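You operate a simulated robot arm through the tools that you are given. There is no shell and no other tool.

Carry out the task below with a simulated robot arm. There is one attempt and no reset: what you move stays moved.

## Task
Close up the carton with the ball of brown paper and the matching beige label.
Fine: paper beside the box, both flaps shut, the label wetted on the damp teal pad and stuck across them; it names the scent on the box inside.

The check looks at the end state, three seconds after you hand in, the way a careful person would. Anything else that was tipped, shoved, dropped, spilled or broken makes it a failure.

## Robot
A 6-joint arm with a two-finger parallel gripper, fixed in place. Base frame: the origin is at the foot of the arm, x ahead of it, y to its left, z up; the work surface is at about z = 86. Units: cm, degrees, N and s.
Its first joint turns from -166.0 to 166.0 degrees. Payload 3.43 kg.
The TCP is the grasp point between the finger pads, 3.4 cm short of the fingertips. In the tool frame z runs along the fingers and y along their closing line. The gripper opens to 12.8 cm. The fingers are 2.4 cm wide and 1.2 cm thick; the gripper's body (4.8 by 13 cm) begins 9.6 cm behind the TCP.
Orientation is told as [roll, pitch, yaw] about the base's x, y, z axes, in that order, counted from this pose: with the fingers straight down and closing along the base's y, the tool's x points along the base's -x, its y along +y and its z along -z.

## Interface
- The arm moves only by the tool servo_tool. Its argument "series" is a list of rows, each a list of 7 numbers: the shift along the tool's x, y, z in m, then the turn, a rotation vector about the tool's x, y, z in degrees, then the opening, from 0 (shut) to 1 (fully open). In form: [[tx, ty, tz, ax, ay, az, jaw], ...]. A call has 1 to 20 rows; each row is the pose to reach, as a shift and turn from the pose commanded when the call began, along the tool's axes at that moment. Each row takes 0.2 s and may step no farther than 5 cm and 8.6 degrees from the row before; otherwise, or with a gripper value out of range, the whole call is refused. A pose out of reach is approached as far as the arm can. The call stops where the force on the tool passes 40 N (or 10 N more than at its start, if that is more) or the arm is blocked; 0.2 s more then pass. Each finger travels about 15.3 cm/s and halts on what it meets, pressing with about 24 N; the grip force reading is that of the motor and also rises with nothing between the fingers. The clock runs only during rows and for 0.2 s after the last one: add rows that repeat a pose to give the fingers time. It gives the time, the measured TCP pose, the force on the tool (base axes), the opening and the grip force at its end, in the units of the frame above (readings bear some noise), with the torque about the TCP (base axes, N m) and any sound that the robot's microphone picked up.
- Cameras (640 x 400 px; columns grow to the right, rows downward): "scene" is fixed at [39.96, -64.88, 161.42]; the picture's right is [0.90, -0.44, 0.00], its down [-0.22, -0.45, -0.87] and it looks along [0.38, 0.78, -0.50] (base axes); focal length 310 px, centre (320, 200). "wrist" rides on the gripper at [7.6, -1.1, -16] in the tool frame; the picture's right is [0.15, 0.99, 0.00], its down [-0.88, 0.13, -0.46] and it looks along [-0.45, 0.07, 0.89] (tool axes); focal length 234 px, centre (320, 200). There is no depth. A picture from a camera that has moved, and an enlarged one, comes with that camera's place and axes in the base frame and with its lens.
- camera(camera): a new picture of that camera. No time passes.
- inspect(camera, box): a new picture of the part [left, top, right, bottom] of that camera's present view, enlarged. No time passes.
- close_job(): hands the job in; it is judged then, once.

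Nothing tells you positions but the pictures and the camera data. Unless the task says otherwise, let go and move clear before handing in.

The tools are called after "Call:" by a JSON object that holds its "name" and its "arguments". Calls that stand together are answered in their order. servo_tool: Moves the arm, as the interface text tells. Its arguments: {"type":"object","properties":{"series":{"type":"array","items":{"type":"array","items":{"type":"number"}}}},"required":["series"]} The other tools are called the same way: camera (camera) takes a picture; inspect (camera, box) takes an enlarged picture of a part of a camera's view; close_job () hands the job in.

At the start:

```text
time: 0.0
ee_pos: [75.49, 18.94, 110.02]
orientation: [0.0, 0.1, 0.1]
force: [0.4, 0.6, 0.7]
moment: [0.05, 0.03, -0.03]
width: 12.79
finger_force: 0.0
```

scene: 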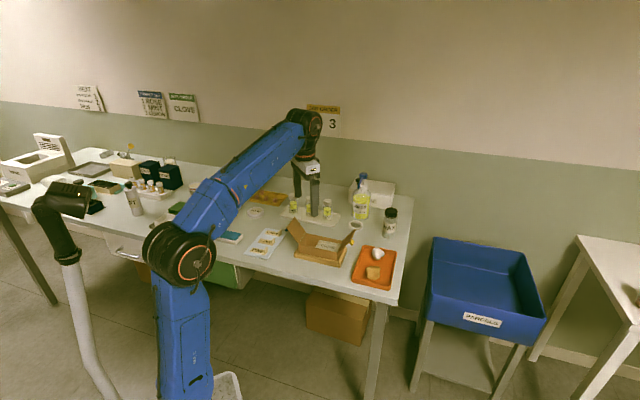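
wrist: 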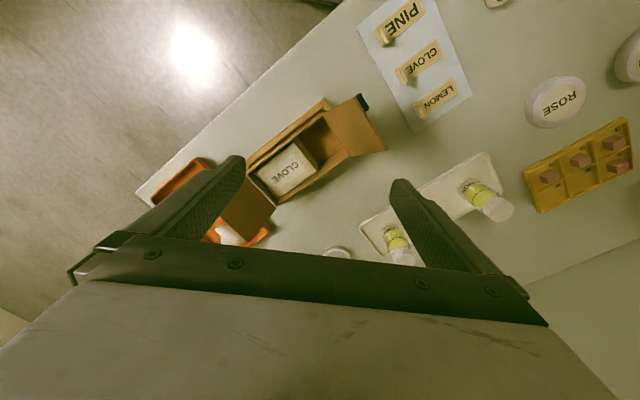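

The wrist view shows an open carton with a box marked CLOVE inside, an orange tray to its left holding paper balls, and a sheet with PINE, CLOVE and LEMON labels. I'll enlarge the pictures before moving anything.

Call:
{"name": "inspect", "arguments": {"camera": "scene", "box": [220, 180, 420, 305]}}

Call:
{"name": "inspect", "arguments": {"camera": "wrist", "box": [130, 80, 400, 250]}}

Call:
{"name": "inspect", "arguments": {"camera": "wrist", "box": [340, 0, 500, 140]}}

Call:
{"name": "inspect", "arguments": {"camera": "scene", "box": [0, 120, 220, 258]}}

Call:
{"name": "inspect", "arguments": {"camera": "scene", "box": [60, 70, 220, 150]}}

```text
3.20 times, centred on (320, 242) of scene
camera zoom: at [39.96, -64.88, 161.42], right [0.9, -0.44, 0.0], down [-0.22, -0.45, -0.87], along [0.38, 0.78, -0.5], focal length 992 px, centre (320, 64)
```

zoom: 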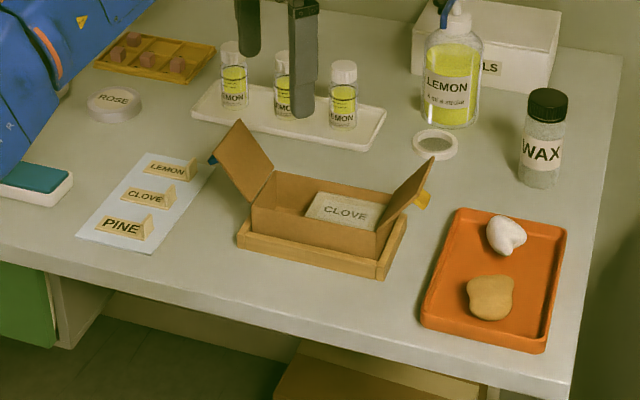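

```text
2.35 times, centred on (265, 165) of wrist
camera zoom: at [67.97, 18.01, 126.03], right [-0.15, 0.99, 0.0], down [0.88, 0.13, 0.46], along [0.45, 0.07, -0.89], focal length 551 px, centre (449, 282)
```

zoom: 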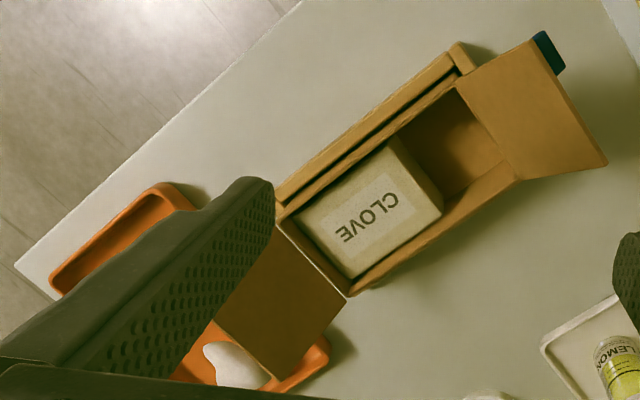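

```text
2.86 times, centred on (420, 70) of wrist
camera zoom: at [67.97, 18.01, 126.03], right [-0.15, 0.99, 0.0], down [0.88, 0.13, 0.46], along [0.45, 0.07, -0.89], focal length 669 px, centre (34, 571)
```

zoom: 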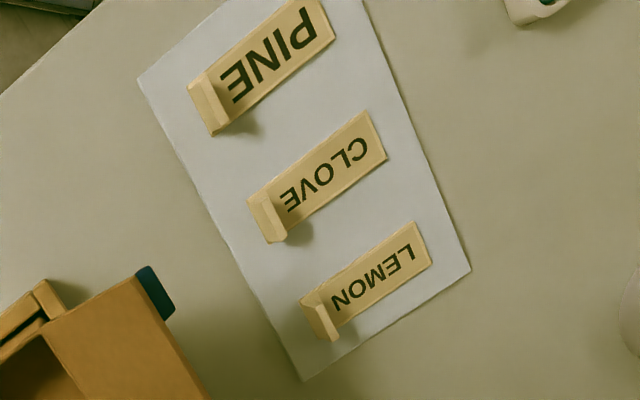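

```text
2.90 times, centred on (110, 189) of scene
camera zoom: at [39.96, -64.88, 161.42], right [0.9, -0.44, 0.0], down [-0.22, -0.45, -0.87], along [0.38, 0.78, -0.5], focal length 899 px, centre (929, 232)
```

zoom: 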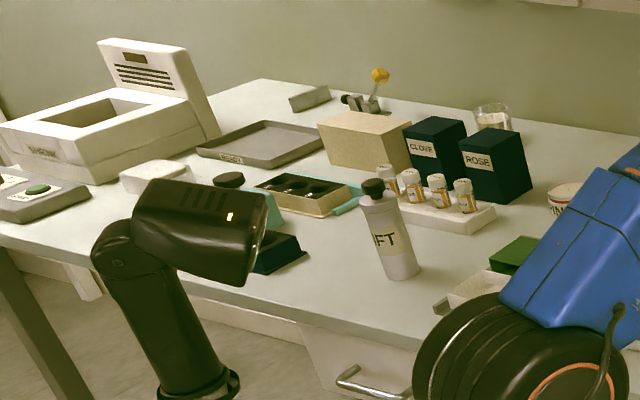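

```text
4.00 times, centred on (140, 110) of scene
camera zoom: at [39.96, -64.88, 161.42], right [0.9, -0.44, 0.0], down [-0.22, -0.45, -0.87], along [0.38, 0.78, -0.5], focal length 1240 px, centre (1040, 560)
```

zoom: 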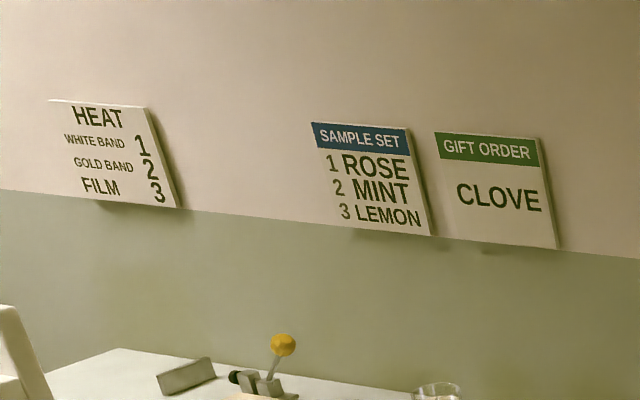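

The box inside reads CLOVE, so the CLOVE label is the match. Next I'll check the wall sign, the teal pad and the carton more closely.

Call:
{"name": "inspect", "arguments": {"camera": "scene", "box": [290, 95, 360, 140]}}

Call:
{"name": "inspect", "arguments": {"camera": "scene", "box": [275, 210, 375, 272]}}

Call:
{"name": "inspect", "arguments": {"camera": "scene", "box": [205, 215, 305, 277]}}

Call:
{"name": "inspect", "arguments": {"camera": "scene", "box": [340, 235, 420, 295]}}

Call:
{"name": "inspect", "arguments": {"camera": "scene", "box": [160, 170, 260, 232]}}

```text
8.89 times, centred on (325, 118) of scene
camera zoom: at [39.96, -64.88, 161.42], right [0.9, -0.44, 0.0], down [-0.22, -0.45, -0.87], along [0.38, 0.78, -0.5], focal length 2756 px, centre (276, 933)
```

zoom: 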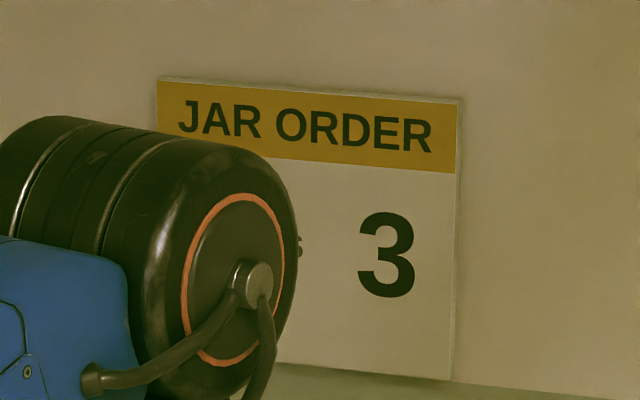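

```text
6.40 times, centred on (325, 241) of scene
camera zoom: at [39.96, -64.88, 161.42], right [0.9, -0.44, 0.0], down [-0.22, -0.45, -0.87], along [0.38, 0.78, -0.5], focal length 1984 px, centre (288, -62)
```

zoom: 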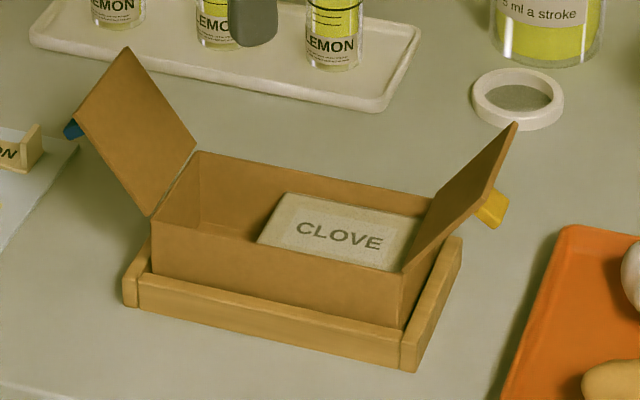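

```text
6.40 times, centred on (255, 246) of scene
camera zoom: at [39.96, -64.88, 161.42], right [0.9, -0.44, 0.0], down [-0.22, -0.45, -0.87], along [0.38, 0.78, -0.5], focal length 1984 px, centre (736, -94)
```

zoom: 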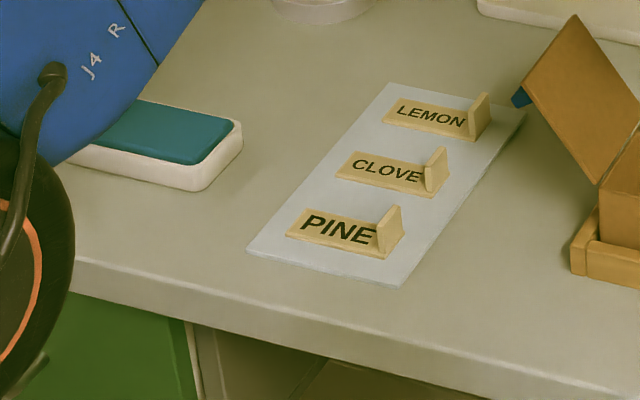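

```text
6.67 times, centred on (380, 265) of scene
camera zoom: at [39.96, -64.88, 161.42], right [0.9, -0.44, 0.0], down [-0.22, -0.45, -0.87], along [0.38, 0.78, -0.5], focal length 2067 px, centre (-80, -233)
```

zoom: 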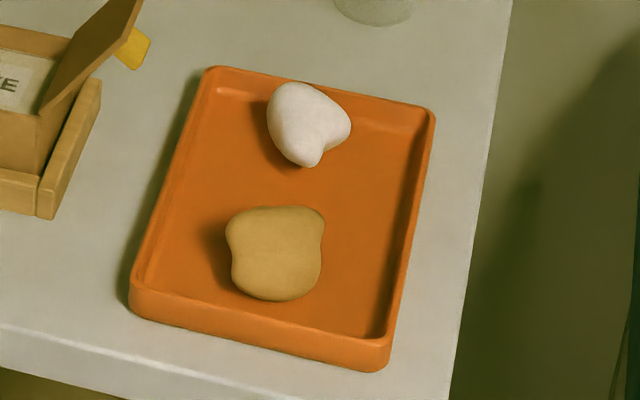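

```text
6.40 times, centred on (210, 201) of scene
camera zoom: at [39.96, -64.88, 161.42], right [0.9, -0.44, 0.0], down [-0.22, -0.45, -0.87], along [0.38, 0.78, -0.5], focal length 1984 px, centre (1024, 194)
```

zoom: 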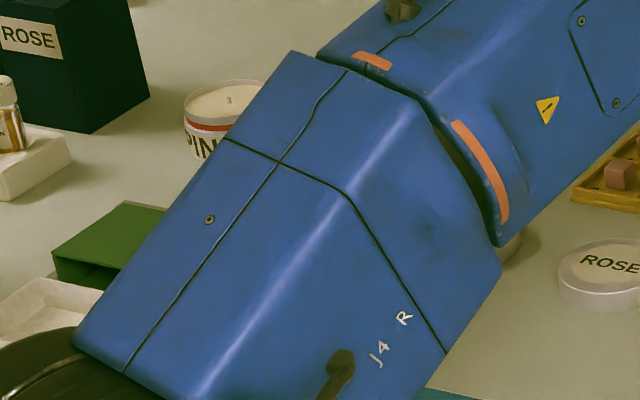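

The carton sits in a wooden fence on its near and right sides, turned about 45°. Its centre is near (79.7, 16.2), its rim near z = 91.5, and the brown ball is near (90, -2.6). I'll raise the arm and shift it to look down on the carton.

Call:
{"name": "servo_tool", "arguments": {"series": [[-0.015, -0.017, -0.02, 0, 0, 0, 1], [-0.03, -0.034, -0.04, 0, 0, 0, 1], [-0.045, -0.05, -0.06, 0, 0, 0, 1], [-0.045, -0.05, -0.06, 0, 0, 0, 1]]}}

Call:
{"name": "camera", "arguments": {"camera": "wrist"}}

Call:
{"name": "camera", "arguments": {"camera": "scene"}}

```text
time: 1.0
ee_pos: [79.92, 14.1, 115.48]
orientation: [0.0, -0.3, -0.1]
force: [0.1, 0.3, 0.2]
moment: [-0.03, -0.01, 0.01]
width: 12.79
finger_force: 0.0
out of reach, approached as far as the arm can: row 3, 4
```

```text
taken
camera wrist: at [72.19, 12.88, 131.41], right [-0.15, 0.99, 0.0], down [0.88, 0.13, 0.46], along [0.46, 0.07, -0.89], focal length 234 px, centre (320, 200)
```

wrist: 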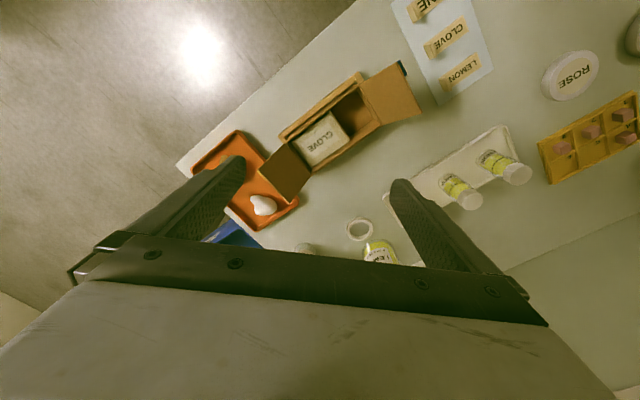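

```text
taken
```

scene: 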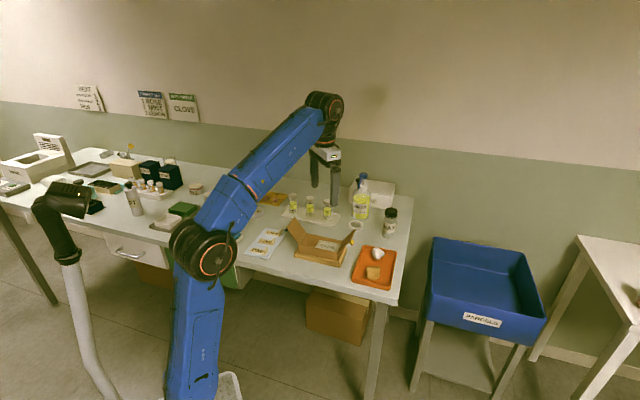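

The arm reached its limit here, but the carton is well placed in view. I'll zoom in on it.

Call:
{"name": "inspect", "arguments": {"camera": "wrist", "box": [240, 50, 430, 210]}}

Call:
{"name": "inspect", "arguments": {"camera": "scene", "box": [165, 215, 305, 290]}}

```text
2.50 times, centred on (335, 130) of wrist
camera zoom: at [72.19, 12.88, 131.41], right [-0.15, 0.99, 0.0], down [0.88, 0.13, 0.46], along [0.46, 0.07, -0.89], focal length 585 px, centre (282, 375)
```

zoom: 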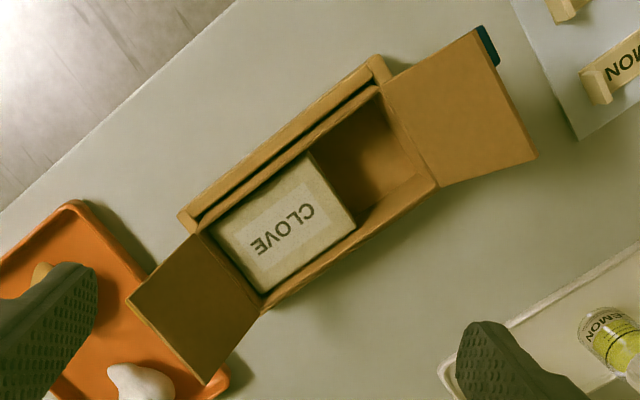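

```text
4.57 times, centred on (235, 252) of scene
camera zoom: at [39.96, -64.88, 161.42], right [0.9, -0.44, 0.0], down [-0.22, -0.45, -0.87], along [0.38, 0.78, -0.5], focal length 1417 px, centre (709, -40)
```

zoom: 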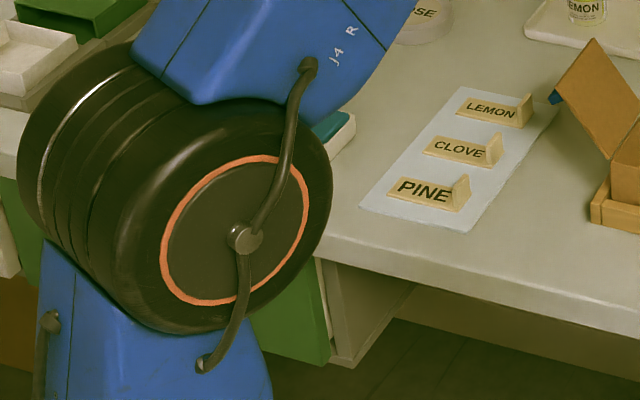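

The carton's gap for the ball is at its left end, around (76.9, 19.5), about 5.3 by 6.5 cm. I'll go above the brown ball in the orange tray with the jaw turned 45° to line up with the tray, and look straight down.

Call:
{"name": "servo_tool", "arguments": {"series": [[-0.012, -0.0217, 0.014, 0, 0, -5.6, 1], [-0.024, -0.0435, 0.03, 0, 0, -11.25, 1], [-0.036, -0.065, 0.05, 0, 0, -16.9, 1], [-0.0485, -0.087, 0.07, 0, 0, -22.5, 1], [-0.06, -0.109, 0.09, 0, 0, -28.1, 1], [-0.073, -0.13, 0.11, 0, 0, -33.75, 1], [-0.085, -0.152, 0.13, 0, 0, -39.4, 1], [-0.096, -0.173, 0.145, 0, 0, -45, 0.9], [-0.096, -0.173, 0.145, 0, 0, -45, 0.9]]}}

Call:
{"name": "camera", "arguments": {"camera": "wrist"}}

Call:
{"name": "camera", "arguments": {"camera": "scene"}}

```text
time: 3.0
ee_pos: [89.29, -3.21, 100.96]
orientation: [0.0, 0.0, 44.9]
force: [-0.1, -0.2, -0.3]
moment: [-0.04, 0.0, 0.02]
width: 11.56
finger_force: 0.0
```

```text
taken
camera wrist: at [84.78, -9.36, 116.91], right [-0.8, 0.6, 0.0], down [0.53, 0.71, 0.46], along [0.27, 0.37, -0.89], focal length 234 px, centre (320, 200)
```

wrist: 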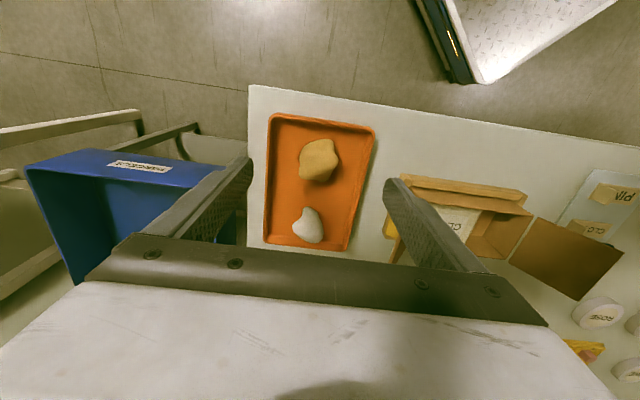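

```text
taken
```

scene: 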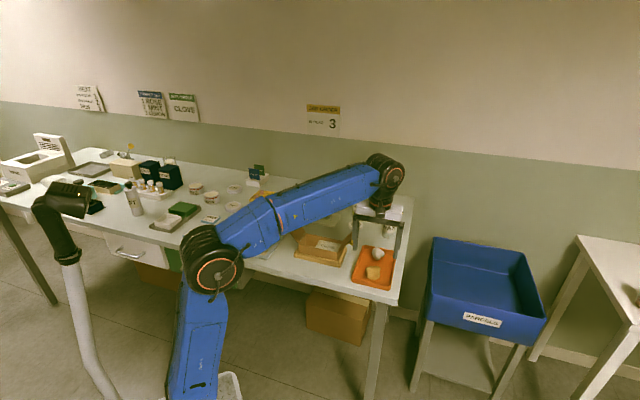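

I'm now above the tray with the jaw lined up. I'll check the ball close up and make sure the carton hasn't been touched.

Call:
{"name": "inspect", "arguments": {"camera": "wrist", "box": [250, 100, 400, 260]}}

Call:
{"name": "inspect", "arguments": {"camera": "scene", "box": [270, 190, 430, 300]}}

```text
2.50 times, centred on (325, 180) of wrist
camera zoom: at [84.78, -9.36, 116.91], right [-0.8, 0.6, 0.0], down [0.53, 0.71, 0.46], along [0.27, 0.37, -0.89], focal length 585 px, centre (308, 250)
```

zoom: 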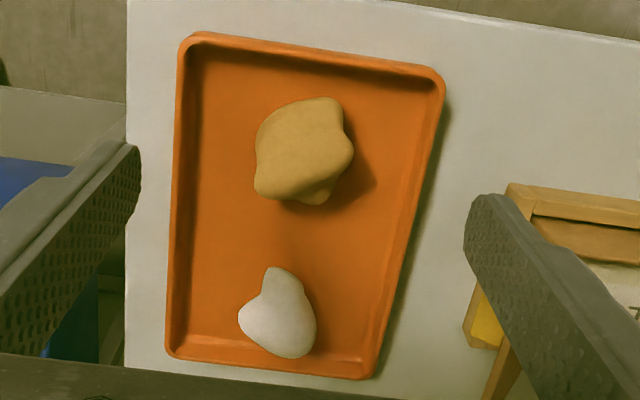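

```text
3.64 times, centred on (350, 245) of scene
camera zoom: at [39.96, -64.88, 161.42], right [0.9, -0.44, 0.0], down [-0.22, -0.45, -0.87], along [0.38, 0.78, -0.5], focal length 1127 px, centre (211, 36)
```

zoom: 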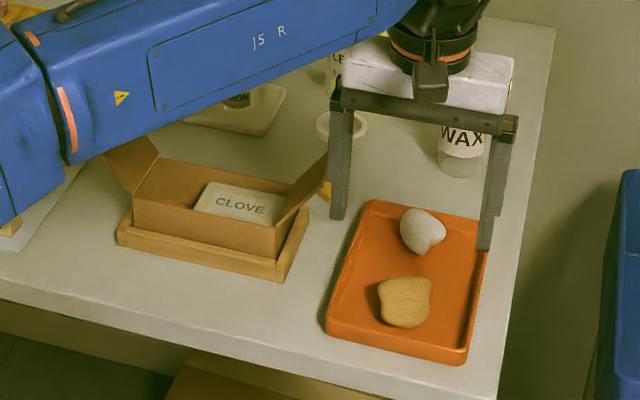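

The brown ball is about 5 cm across and centred near (90.3, -2.3, 88.2), with the tray walls about 6 cm away on each side. I'll narrow the jaw, descend and grip it with the fingertips just below its middle.

Call:
{"name": "servo_tool", "arguments": {"series": [[-0.0134, -0.0007, 0.0, 0, 0, 0, 0.6], [-0.0134, -0.0007, 0.03, 0, 0, 0, 0.6], [-0.0134, -0.0007, 0.055, 0, 0, 0, 0.6], [-0.0134, -0.0007, 0.075, 0, 0, 0, 0.6], [-0.0134, -0.0007, 0.09, 0, 0, 0, 0.6]]}}

Call:
{"name": "inspect", "arguments": {"camera": "wrist", "box": [220, 60, 420, 260]}}

Call:
{"name": "inspect", "arguments": {"camera": "scene", "box": [330, 210, 430, 290]}}

```text
time: 4.2
ee_pos: [90.46, -2.57, 92.02]
orientation: [0.0, 0.0, 45.1]
force: [-0.4, -0.6, 0.2]
moment: [0.03, -0.03, -0.04]
width: 7.68
finger_force: 0.0
```

```text
2.00 times, centred on (320, 160) of wrist
camera zoom: at [85.93, -8.6, 107.98], right [-0.8, 0.6, 0.0], down [0.53, 0.71, 0.46], along [0.27, 0.37, -0.89], focal length 468 px, centre (320, 280)
```

zoom: 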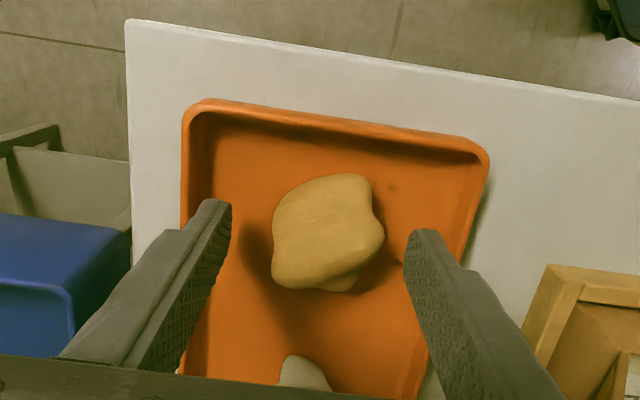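

```text
5.00 times, centred on (380, 250) of scene
camera zoom: at [39.96, -64.88, 161.42], right [0.9, -0.44, 0.0], down [-0.22, -0.45, -0.87], along [0.38, 0.78, -0.5], focal length 1550 px, centre (20, -50)
```

zoom: 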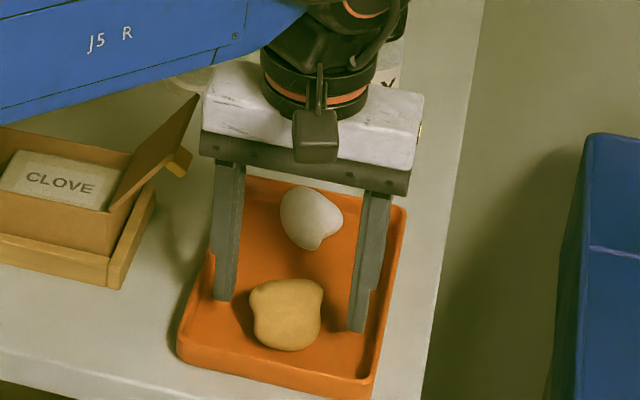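

The fingertips straddle the ball evenly. I'll lower the last bit and close on it.

Call:
{"name": "servo_tool", "arguments": {"series": [[0, 0.003, 0.013, 0, 0, 0, 0.6], [0, 0.003, 0.013, 0, 0, 0, 0.5], [0, 0.003, 0.013, 0, 0, 0, 0.4], [0, 0.003, 0.013, 0, 0, 0, 0.3], [0, 0.003, 0.013, 0, 0, 0, 0.3]]}}

Call:
{"name": "inspect", "arguments": {"camera": "wrist", "box": [220, 60, 420, 260]}}

```text
time: 5.4
ee_pos: [90.18, -2.34, 90.58]
orientation: [0.0, 0.0, 45.0]
force: [-0.2, 0.7, 0.0]
moment: [0.0, 0.02, 0.01]
width: 4.65
finger_force: 23.7
```

```text
2.00 times, centred on (320, 160) of wrist
camera zoom: at [85.66, -8.37, 106.64], right [-0.8, 0.6, 0.0], down [0.53, 0.71, 0.46], along [0.27, 0.37, -0.89], focal length 468 px, centre (320, 280)
```

zoom: 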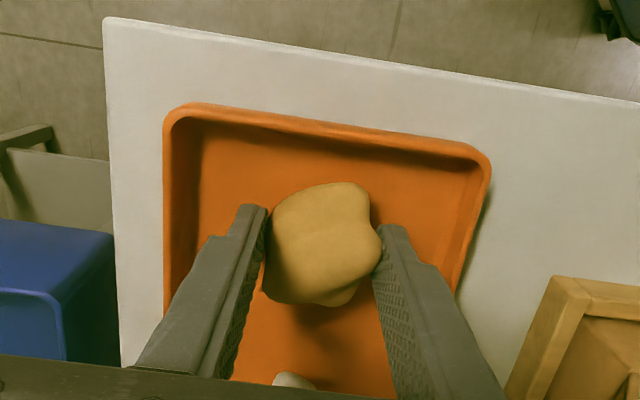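

The ball is held at 4.65 cm wide. This jaw direction matches the carton's long side, so the narrow side of the ball will fit the gap. I'll lift it and carry it over the right flap to above the gap.

Call:
{"name": "servo_tool", "arguments": {"series": [[0, 0, -0.03, 0, 0, 0, 0.3], [0, 0, -0.07, 0, 0, 0, 0.3], [0, 0, -0.11, 0, 0, 0, 0.3], [-0.007, 0.03, -0.13, 0, 0, 0, 0.3], [-0.014, 0.06, -0.14, 0, 0, 0, 0.3], [-0.021, 0.09, -0.15, 0, 0, 0, 0.3], [-0.028, 0.12, -0.15, 0, 0, 0, 0.3], [-0.035, 0.15, -0.15, 0, 0, 0, 0.3], [-0.042, 0.18, -0.15, 0, 0, 0, 0.3], [-0.049, 0.215, -0.15, 0, 0, 0, 0.3], [-0.0569, 0.2457, -0.14, 0, 0, 0, 0.3], [-0.0569, 0.2457, -0.14, 0, 0, 0, 0.3]]}}

Call:
{"name": "camera", "arguments": {"camera": "wrist"}}

Call:
{"name": "inspect", "arguments": {"camera": "scene", "box": [250, 160, 410, 290]}}

```text
time: 8.0
ee_pos: [76.67, 19.06, 104.75]
orientation: [0.0, -0.1, 45.0]
force: [0.4, 0.7, -0.7]
moment: [0.0, 0.01, 0.03]
width: 4.63
finger_force: 24.1
```

```text
taken
camera wrist: at [72.19, 12.99, 120.73], right [-0.8, 0.6, 0.0], down [0.53, 0.71, 0.46], along [0.27, 0.37, -0.89], focal length 234 px, centre (320, 200)
```

wrist: 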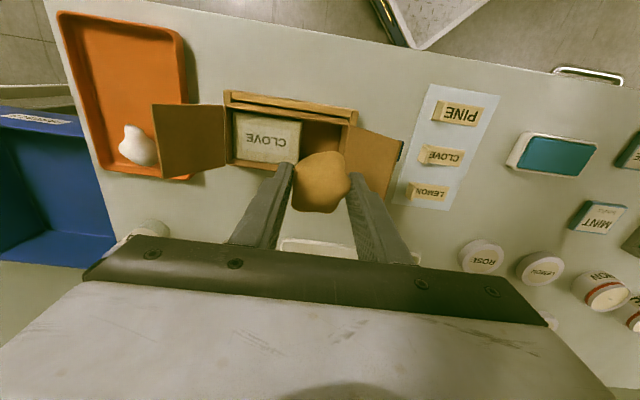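

```text
3.08 times, centred on (330, 225) of scene
camera zoom: at [39.96, -64.88, 161.42], right [0.9, -0.44, 0.0], down [-0.22, -0.45, -0.87], along [0.38, 0.78, -0.5], focal length 954 px, centre (289, 123)
```

zoom: 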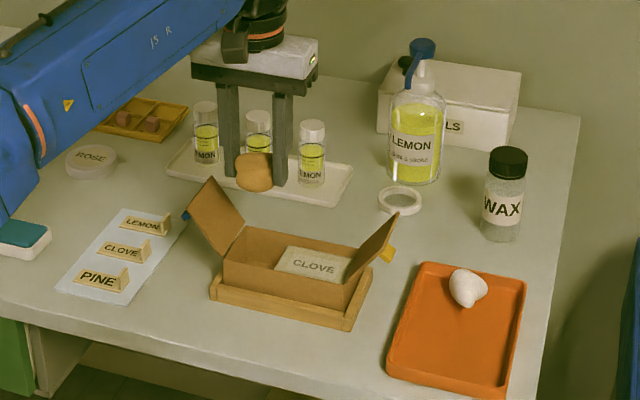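

The ball is over the carton, and the view is lined up with its sides. I'll enlarge it to place the gap and the box accurately.

Call:
{"name": "inspect", "arguments": {"camera": "wrist", "box": [140, 70, 420, 245]}}

Call:
{"name": "inspect", "arguments": {"camera": "wrist", "box": [390, 70, 620, 215]}}

```text
2.29 times, centred on (280, 158) of wrist
camera zoom: at [72.19, 12.99, 120.73], right [-0.8, 0.6, 0.0], down [0.53, 0.71, 0.46], along [0.27, 0.37, -0.89], focal length 535 px, centre (411, 297)
```

zoom: 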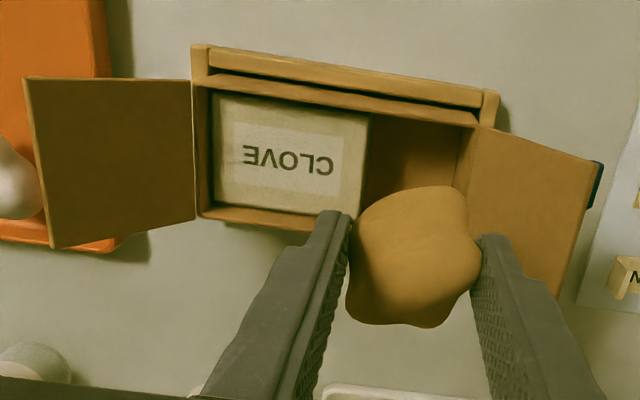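

```text
2.76 times, centred on (505, 142) of wrist
camera zoom: at [72.19, 12.99, 120.73], right [-0.8, 0.6, 0.0], down [0.53, 0.71, 0.46], along [0.27, 0.37, -0.89], focal length 646 px, centre (-190, 359)
```

zoom: 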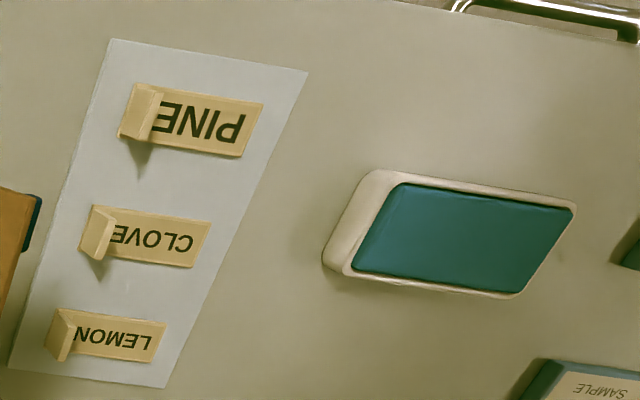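

The gap runs from the box's face to the left wall, about 5.5 cm, with its centre within 0.2 cm of the tool axis. I'll lower until the fingertips are about 1.3 cm above the rim, clear of the leaning flap, and check again.

Call:
{"name": "servo_tool", "arguments": {"series": [[-0.002, 0.002, 0.02, 0, 0, 0, 0.3], [-0.002, 0.002, 0.045, 0, 0, 0, 0.3], [-0.002, 0.002, 0.065, 0, 0, 0, 0.3], [-0.002, 0.002, 0.08, 0, 0, 0, 0.3], [-0.002, 0.002, 0.084, 0, 0, 0, 0.3], [-0.002, 0.002, 0.084, 0, 0, 0, 0.3]]}}

Call:
{"name": "inspect", "arguments": {"camera": "wrist", "box": [140, 70, 460, 270]}}

Call:
{"name": "inspect", "arguments": {"camera": "scene", "box": [270, 180, 380, 280]}}

```text
time: 9.4
ee_pos: [76.93, 19.62, 96.2]
orientation: [0.1, 0.0, 45.0]
force: [1.6, -0.7, 3.6]
moment: [0.05, 0.06, -0.03]
width: 4.67
finger_force: 24.1
```

```text
2.00 times, centred on (300, 170) of wrist
camera zoom: at [72.34, 13.5, 112.23], right [-0.8, 0.6, 0.0], down [0.53, 0.71, 0.46], along [0.27, 0.37, -0.89], focal length 468 px, centre (360, 260)
```

zoom: 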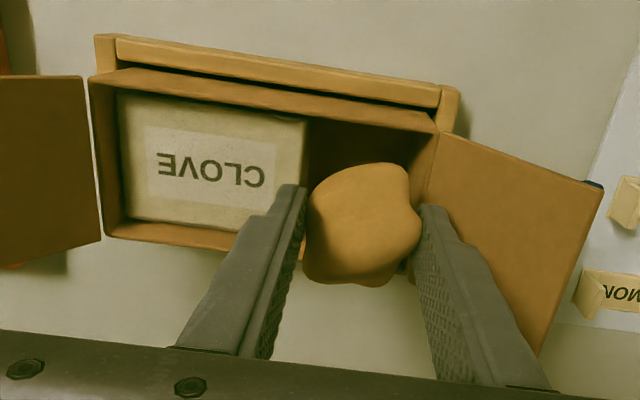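

```text
4.00 times, centred on (325, 230) of scene
camera zoom: at [39.96, -64.88, 161.42], right [0.9, -0.44, 0.0], down [-0.22, -0.45, -0.87], along [0.38, 0.78, -0.5], focal length 1240 px, centre (300, 80)
```

zoom: 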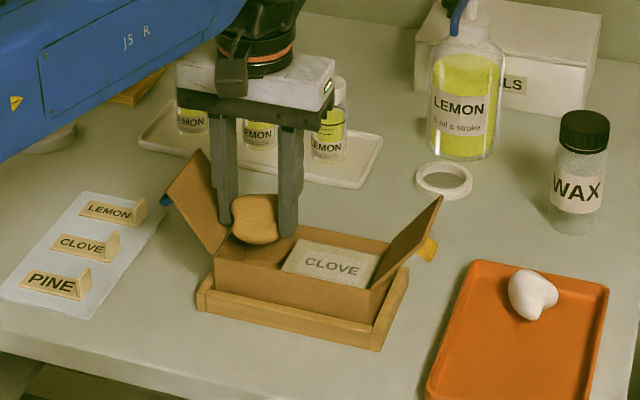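

There is a small upward force of 3.6 N, so something may be touching. I'll look closer before releasing.

Call:
{"name": "inspect", "arguments": {"camera": "scene", "box": [305, 215, 365, 255]}}

Call:
{"name": "inspect", "arguments": {"camera": "wrist", "box": [280, 130, 420, 230]}}

```text
10.00 times, centred on (335, 235) of scene
camera zoom: at [39.96, -64.88, 161.42], right [0.9, -0.44, 0.0], down [-0.22, -0.45, -0.87], along [0.38, 0.78, -0.5], focal length 3100 px, centre (170, -150)
```

zoom: 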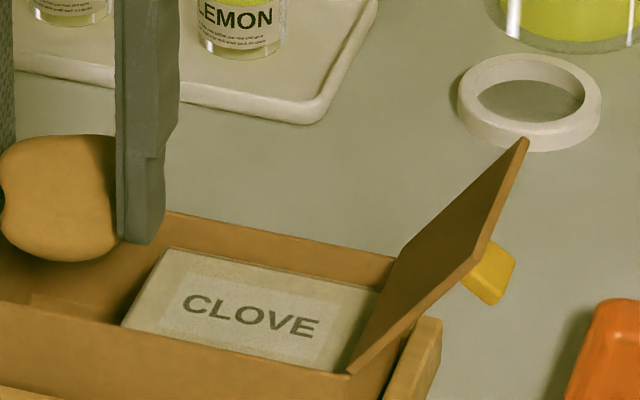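

```text
4.00 times, centred on (350, 180) of wrist
camera zoom: at [72.34, 13.5, 112.23], right [-0.8, 0.6, 0.0], down [0.53, 0.71, 0.46], along [0.27, 0.37, -0.89], focal length 937 px, centre (200, 280)
```

zoom: 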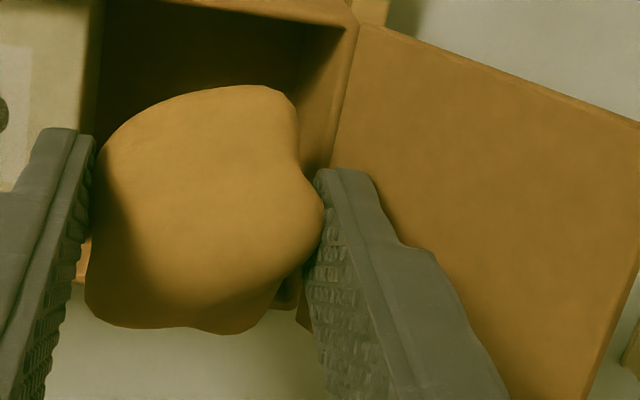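

The left finger is just beside the flap, and the ball sits about 0.3 cm toward the far wall. I'll nudge it back to centre, then open just enough to let it drop.

Call:
{"name": "servo_tool", "arguments": {"series": [[0.0, -0.001, -0.002, 0, 0, 0, 0.3], [0.003, -0.001, -0.002, 0, 0, 0, 0.3], [0.003, -0.001, -0.002, 0, 0, 0, 0.3]]}}

Call:
{"name": "servo_tool", "arguments": {"series": [[0, 0, 0, 0, 0, 0, 0.45], [0, 0, 0, 0, 0, 0, 0.45], [0, 0, 0, 0, 0, 0, 0.45]]}}

Call:
{"name": "inspect", "arguments": {"camera": "wrist", "box": [140, 70, 460, 270]}}

Call:
{"name": "inspect", "arguments": {"camera": "scene", "box": [270, 180, 380, 280]}}

```text
time: 10.2
ee_pos: [76.7, 19.32, 96.34]
orientation: [0.0, 0.0, 45.0]
force: [0.3, 0.0, 0.3]
moment: [-0.01, 0.04, -0.01]
width: 4.64
finger_force: 24.0
```

```text
time: 11.0
ee_pos: [76.82, 19.17, 96.46]
orientation: [0.0, 0.0, 45.0]
force: [1.6, -1.6, 2.7]
moment: [0.01, 0.05, 0.05]
width: 5.64
finger_force: 0.0
```

```text
2.00 times, centred on (300, 170) of wrist
camera zoom: at [72.19, 13.18, 112.41], right [-0.8, 0.6, 0.0], down [0.53, 0.71, 0.46], along [0.27, 0.37, -0.89], focal length 468 px, centre (360, 260)
```

zoom: 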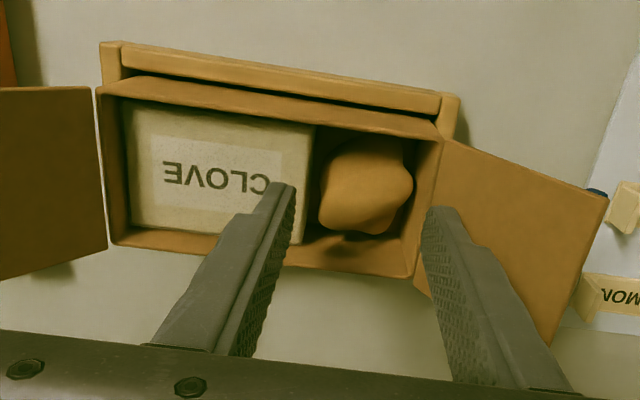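

```text
4.00 times, centred on (325, 230) of scene
camera zoom: at [39.96, -64.88, 161.42], right [0.9, -0.44, 0.0], down [-0.22, -0.45, -0.87], along [0.38, 0.78, -0.5], focal length 1240 px, centre (300, 80)
```

zoom: 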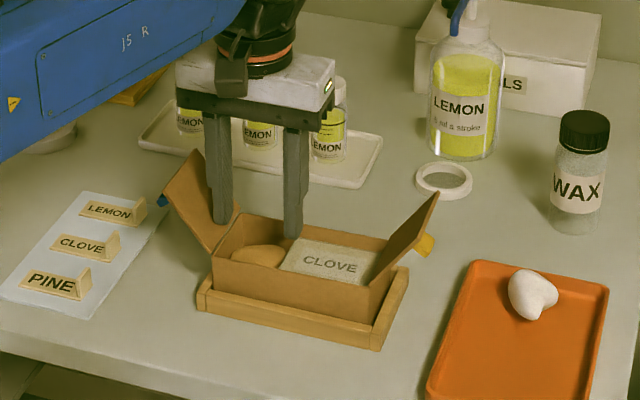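

The ball dropped neatly into the gap beside the box. I'll lift straight up and look at both flaps and their tabs.

Call:
{"name": "servo_tool", "arguments": {"series": [[0, 0, -0.02, 0, 0, 0, 0.45], [0, 0, -0.05, 0, 0, 0, 0.45], [0, 0, -0.085, 0, 0, 0, 0.3], [0, 0, -0.1, 0, 0, 0, 0.2], [0, 0, -0.1, 0, 0, 0, 0.1], [0, 0, -0.1, 0, 0, 0, 0]]}}

Call:
{"name": "inspect", "arguments": {"camera": "wrist", "box": [130, 60, 450, 260]}}

Call:
{"name": "inspect", "arguments": {"camera": "scene", "box": [275, 210, 375, 272]}}

```text
time: 12.4
ee_pos: [76.72, 19.28, 106.55]
orientation: [0.0, 0.0, 45.0]
force: [-0.7, -0.6, 0.2]
moment: [0.02, -0.01, 0.01]
width: 0.0
finger_force: 24.2
```

```text
2.00 times, centred on (290, 160) of wrist
camera zoom: at [72.23, 13.19, 122.51], right [-0.8, 0.6, 0.0], down [0.53, 0.71, 0.46], along [0.27, 0.37, -0.89], focal length 468 px, centre (380, 280)
```

zoom: 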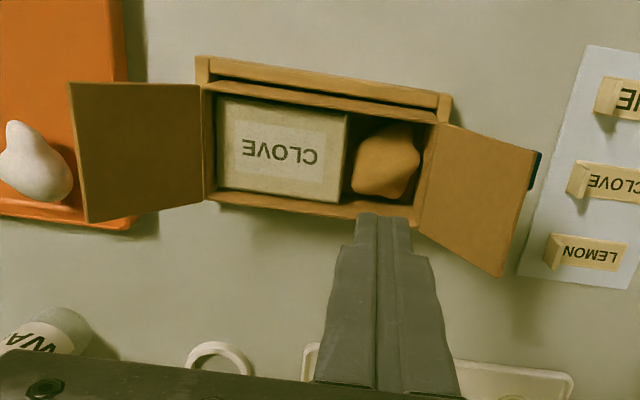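

```text
6.40 times, centred on (325, 241) of scene
camera zoom: at [39.96, -64.88, 161.42], right [0.9, -0.44, 0.0], down [-0.22, -0.45, -0.87], along [0.38, 0.78, -0.5], focal length 1984 px, centre (288, -62)
```

zoom: 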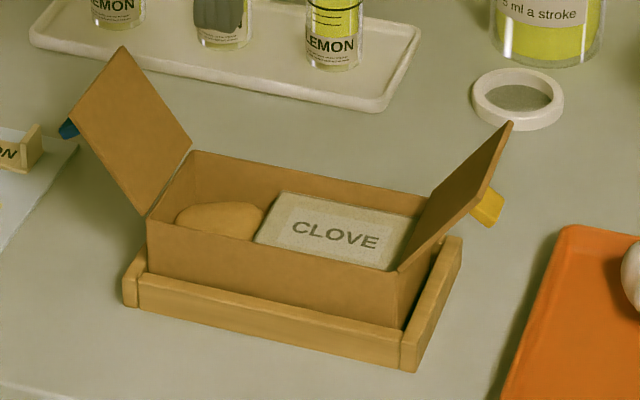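

The ball and box sit below the rim and the tabs are at the front corners of the flaps. With the jaw shut, I'll move to the outside of the left flap, level with its middle, ready to push it over.

Call:
{"name": "servo_tool", "arguments": {"series": [[-0.002, 0.04, 0, 0, 0, 0, 0], [-0.004, 0.08, 0, 0, 0, 0, 0], [-0.006, 0.12, 0, 0, 0, 0, 0], [-0.006, 0.12, 0.045, 0, 0, 0, 0], [-0.006, 0.12, 0.085, 0, 0, 0, 0], [-0.006, 0.12, 0.085, 0, 0, 0, 0]]}}

Call:
{"name": "camera", "arguments": {"camera": "wrist"}}

Call:
{"name": "inspect", "arguments": {"camera": "scene", "box": [250, 190, 370, 280]}}

```text
time: 13.8
ee_pos: [68.66, 27.97, 98.01]
orientation: [-0.1, 0.0, 45.0]
force: [0.0, 0.6, 0.4]
moment: [0.02, -0.02, -0.04]
width: 0.01
finger_force: 24.0
```

```text
taken
camera wrist: at [64.12, 21.83, 114.04], right [-0.8, 0.6, 0.0], down [0.53, 0.71, 0.46], along [0.27, 0.37, -0.89], focal length 234 px, centre (320, 200)
```

wrist: 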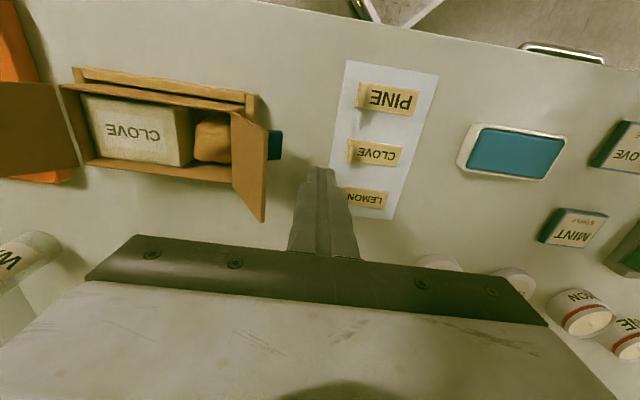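

```text
4.44 times, centred on (310, 235) of scene
camera zoom: at [39.96, -64.88, 161.42], right [0.9, -0.44, 0.0], down [-0.22, -0.45, -0.87], along [0.38, 0.78, -0.5], focal length 1378 px, centre (364, 44)
```

zoom: 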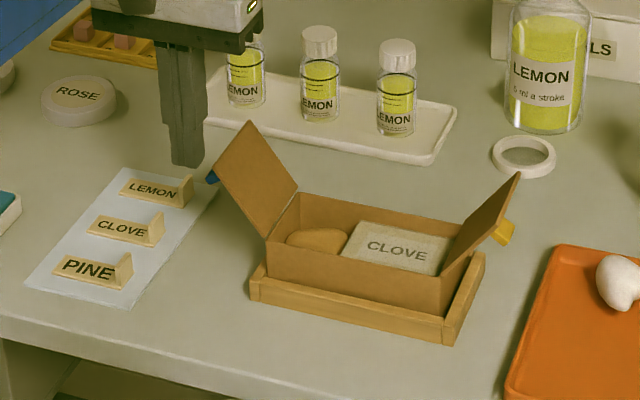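

The shut fingers are outside the left flap, level with its middle and clear of the blue tab. I'll push inward slowly to raise the flap past upright.

Call:
{"name": "servo_tool", "arguments": {"series": [[0, -0.015, 0, 0, 0, 0, 0], [0, -0.025, 0, 0, 0, 0, 0], [0, -0.035, 0, 0, 0, 0, 0], [0, -0.045, 0, 0, 0, 0, 0], [0, -0.055, 0, 0, 0, 0, 0], [0, -0.065, 0, 0, 0, 0, 0], [0, -0.075, 0, 0, 0, 0, 0], [0, -0.085, 0, 0, 0, 0, 0]]}}

Call:
{"name": "inspect", "arguments": {"camera": "wrist", "box": [130, 60, 450, 260]}}

Call:
{"name": "inspect", "arguments": {"camera": "scene", "box": [250, 190, 370, 280]}}

```text
time: 15.6
ee_pos: [74.29, 22.44, 98.17]
orientation: [0.0, -0.3, 45.1]
force: [-0.5, 5.0, 10.1]
moment: [0.05, 0.13, 0.05]
width: 0.03
finger_force: 23.7
stopped in row 8: the force on the tool passed its limit at 42 N (the readings are from after the stop); the commanded pose is now the measured one
```

```text
2.00 times, centred on (290, 160) of wrist
camera zoom: at [69.73, 16.18, 114.13], right [-0.8, 0.59, 0.0], down [0.53, 0.71, 0.46], along [0.27, 0.37, -0.89], focal length 468 px, centre (380, 280)
```

zoom: 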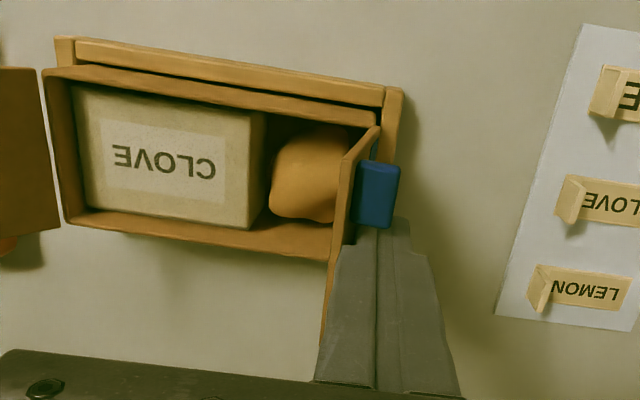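

```text
4.44 times, centred on (310, 235) of scene
camera zoom: at [39.96, -64.88, 161.42], right [0.9, -0.44, 0.0], down [-0.22, -0.45, -0.87], along [0.38, 0.78, -0.5], focal length 1378 px, centre (364, 44)
```

zoom: 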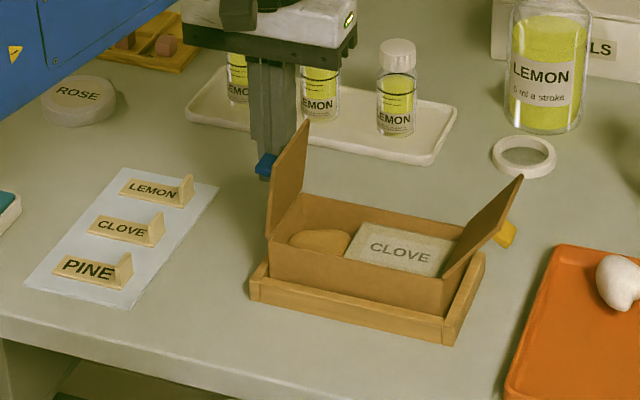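

The push stopped at 42 N with the flap just past upright, and part of that force was upward. I'll look closely at the contact before going on.

Call:
{"name": "inspect", "arguments": {"camera": "scene", "box": [285, 195, 335, 245]}}

Call:
{"name": "inspect", "arguments": {"camera": "wrist", "box": [250, 110, 370, 230]}}

Call:
{"name": "servo_tool", "arguments": {"series": [[0, 0, 0, 0, 0, 0, 0]]}}

```text
8.00 times, centred on (310, 220) of scene
camera zoom: at [39.96, -64.88, 161.42], right [0.9, -0.44, 0.0], down [-0.22, -0.45, -0.87], along [0.38, 0.78, -0.5], focal length 2480 px, centre (400, 40)
```

zoom: 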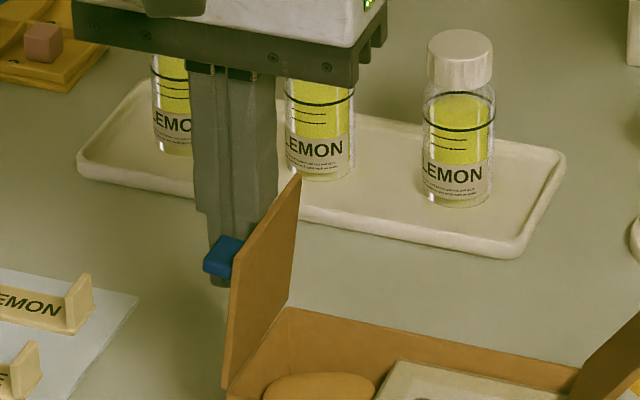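

```text
3.33 times, centred on (310, 170) of wrist
camera zoom: at [69.73, 16.18, 114.13], right [-0.8, 0.59, 0.0], down [0.53, 0.71, 0.46], along [0.27, 0.37, -0.89], focal length 781 px, centre (353, 300)
```

zoom: 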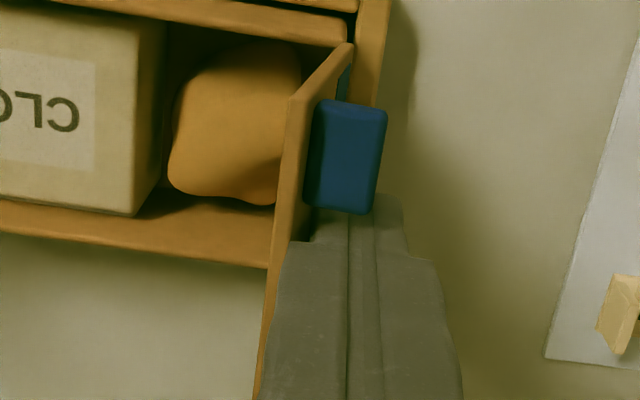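

```text
time: 16.0
ee_pos: [74.25, 22.39, 98.01]
orientation: [0.1, -0.1, 45.0]
force: [-0.3, -0.4, -0.4]
moment: [0.0, -0.01, 0.01]
width: 0.01
finger_force: 23.5
```

The flap's edge jammed under a step in the finger about 4 cm above its tip. I'll back off a little, raise the tool so the step clears the flap and shift away from the tab, then fold the flap over along an arc.

Call:
{"name": "servo_tool", "arguments": {"series": [[0, 0.006, 0, 0, 0, 0, 0], [-0.008, 0.006, -0.02, 0, 0, 0, 0], [-0.008, -0.003, -0.02, 0, 0, 0, 0], [-0.008, -0.012, -0.02, 0, 0, 0, 0], [-0.008, -0.021, -0.02, 0, 0, 0, 0], [-0.008, -0.029, -0.017, 0, 0, 0, 0]]}}

Call:
{"name": "inspect", "arguments": {"camera": "scene", "box": [270, 190, 370, 270]}}

Call:
{"name": "inspect", "arguments": {"camera": "wrist", "box": [130, 60, 450, 260]}}

```text
time: 17.4
ee_pos: [76.91, 20.86, 99.89]
orientation: [0.1, -0.2, 45.1]
force: [-0.1, -0.4, -0.4]
moment: [-0.03, 0.01, 0.0]
width: 0.0
finger_force: 24.1
```

```text
5.00 times, centred on (320, 230) of scene
camera zoom: at [39.96, -64.88, 161.42], right [0.9, -0.44, 0.0], down [-0.22, -0.45, -0.87], along [0.38, 0.78, -0.5], focal length 1550 px, centre (320, 50)
```

zoom: 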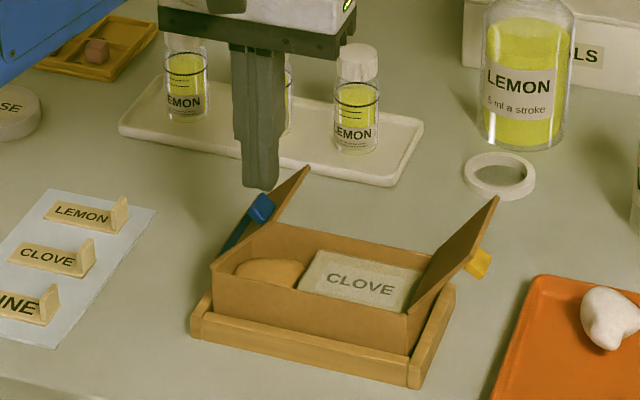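

```text
2.00 times, centred on (290, 160) of wrist
camera zoom: at [72.42, 14.75, 115.73], right [-0.8, 0.59, 0.0], down [0.53, 0.71, 0.46], along [0.27, 0.37, -0.89], focal length 468 px, centre (380, 280)
```

zoom: 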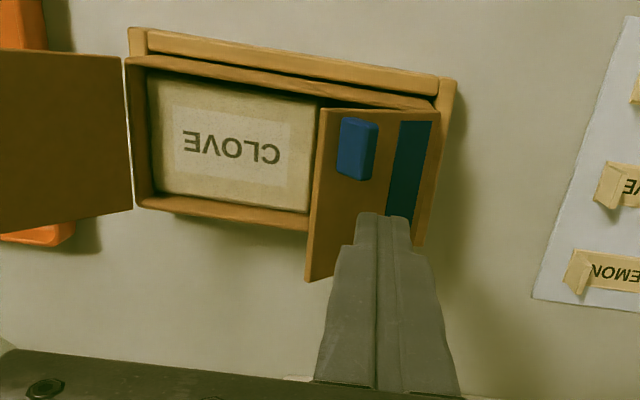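

The flap is over and leaning inward with no load on the tool. I'll keep following the arc down.

Call:
{"name": "servo_tool", "arguments": {"series": [[0, -0.008, 0.007, 0, 0, 0, 0], [0, -0.015, 0.015, 0, 0, 0, 0], [0, -0.02, 0.024, 0, 0, 0, 0], [0, -0.024, 0.033, 0, 0, 0, 0], [0, -0.026, 0.041, 0, 0, 0, 0]]}}

Call:
{"name": "inspect", "arguments": {"camera": "scene", "box": [270, 190, 370, 270]}}

Call:
{"name": "inspect", "arguments": {"camera": "wrist", "box": [130, 60, 450, 260]}}

```text
time: 18.6
ee_pos: [78.84, 19.22, 95.77]
orientation: [0.1, -0.3, 45.0]
force: [-0.1, -1.2, -0.7]
moment: [-0.02, -0.01, 0.04]
width: 0.01
finger_force: 24.1
```

```text
5.00 times, centred on (320, 230) of scene
camera zoom: at [39.96, -64.88, 161.42], right [0.9, -0.44, 0.0], down [-0.22, -0.45, -0.87], along [0.38, 0.78, -0.5], focal length 1550 px, centre (320, 50)
```

zoom: 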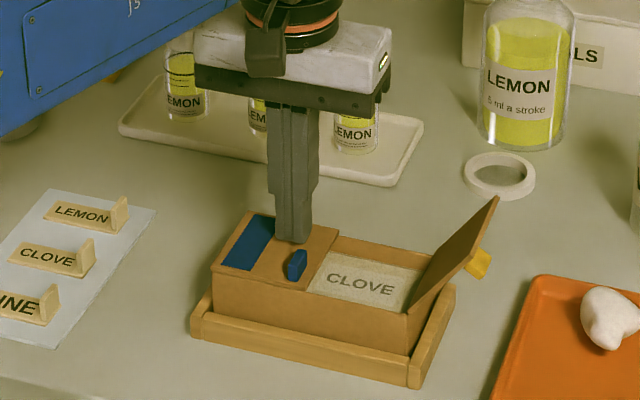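

```text
2.00 times, centred on (290, 160) of wrist
camera zoom: at [74.22, 12.94, 111.67], right [-0.8, 0.59, 0.0], down [0.53, 0.71, 0.46], along [0.27, 0.37, -0.89], focal length 468 px, centre (380, 280)
```

zoom: 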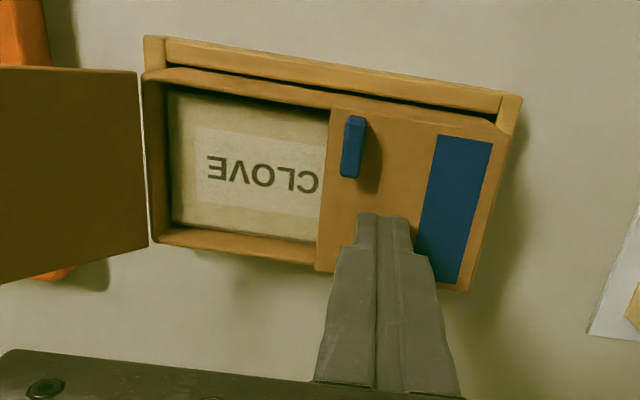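

The left flap looks shut. I'll lift straight up and see whether it stays down.

Call:
{"name": "servo_tool", "arguments": {"series": [[0, 0, 0.004, 0, 0, 0, 0], [0, 0, 0.004, 0, 0, 0, 0], [0, 0, -0.01, 0, 0, 0, 0], [0, 0, -0.05, 0, 0, 0, 0], [0, 0, -0.09, 0, 0, 0, 0]]}}

Call:
{"name": "inspect", "arguments": {"camera": "scene", "box": [270, 190, 370, 270]}}

Call:
{"name": "inspect", "arguments": {"camera": "wrist", "box": [130, 60, 450, 260]}}

```text
time: 19.8
ee_pos: [78.79, 18.99, 104.69]
orientation: [0.1, -0.1, 45.1]
force: [-0.1, -0.5, 0.9]
moment: [0.0, 0.02, -0.01]
width: 0.01
finger_force: 23.8
```

```text
5.00 times, centred on (320, 230) of scene
camera zoom: at [39.96, -64.88, 161.42], right [0.9, -0.44, 0.0], down [-0.22, -0.45, -0.87], along [0.38, 0.78, -0.5], focal length 1550 px, centre (320, 50)
```

zoom: 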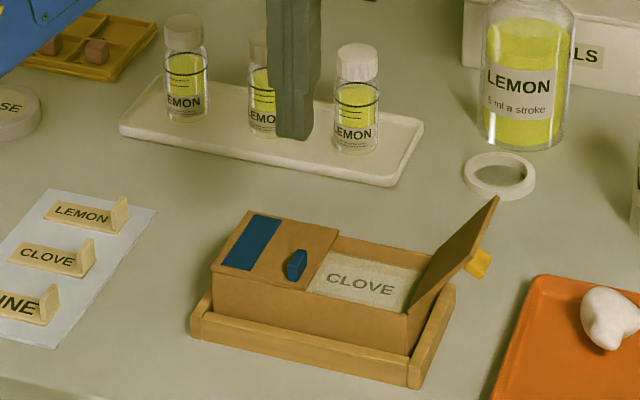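

```text
2.00 times, centred on (290, 160) of wrist
camera zoom: at [74.3, 12.78, 120.71], right [-0.8, 0.59, 0.0], down [0.53, 0.71, 0.46], along [0.27, 0.37, -0.89], focal length 468 px, centre (380, 280)
```

zoom: 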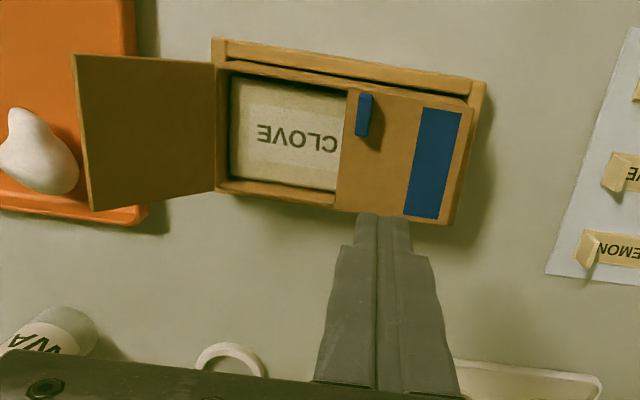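

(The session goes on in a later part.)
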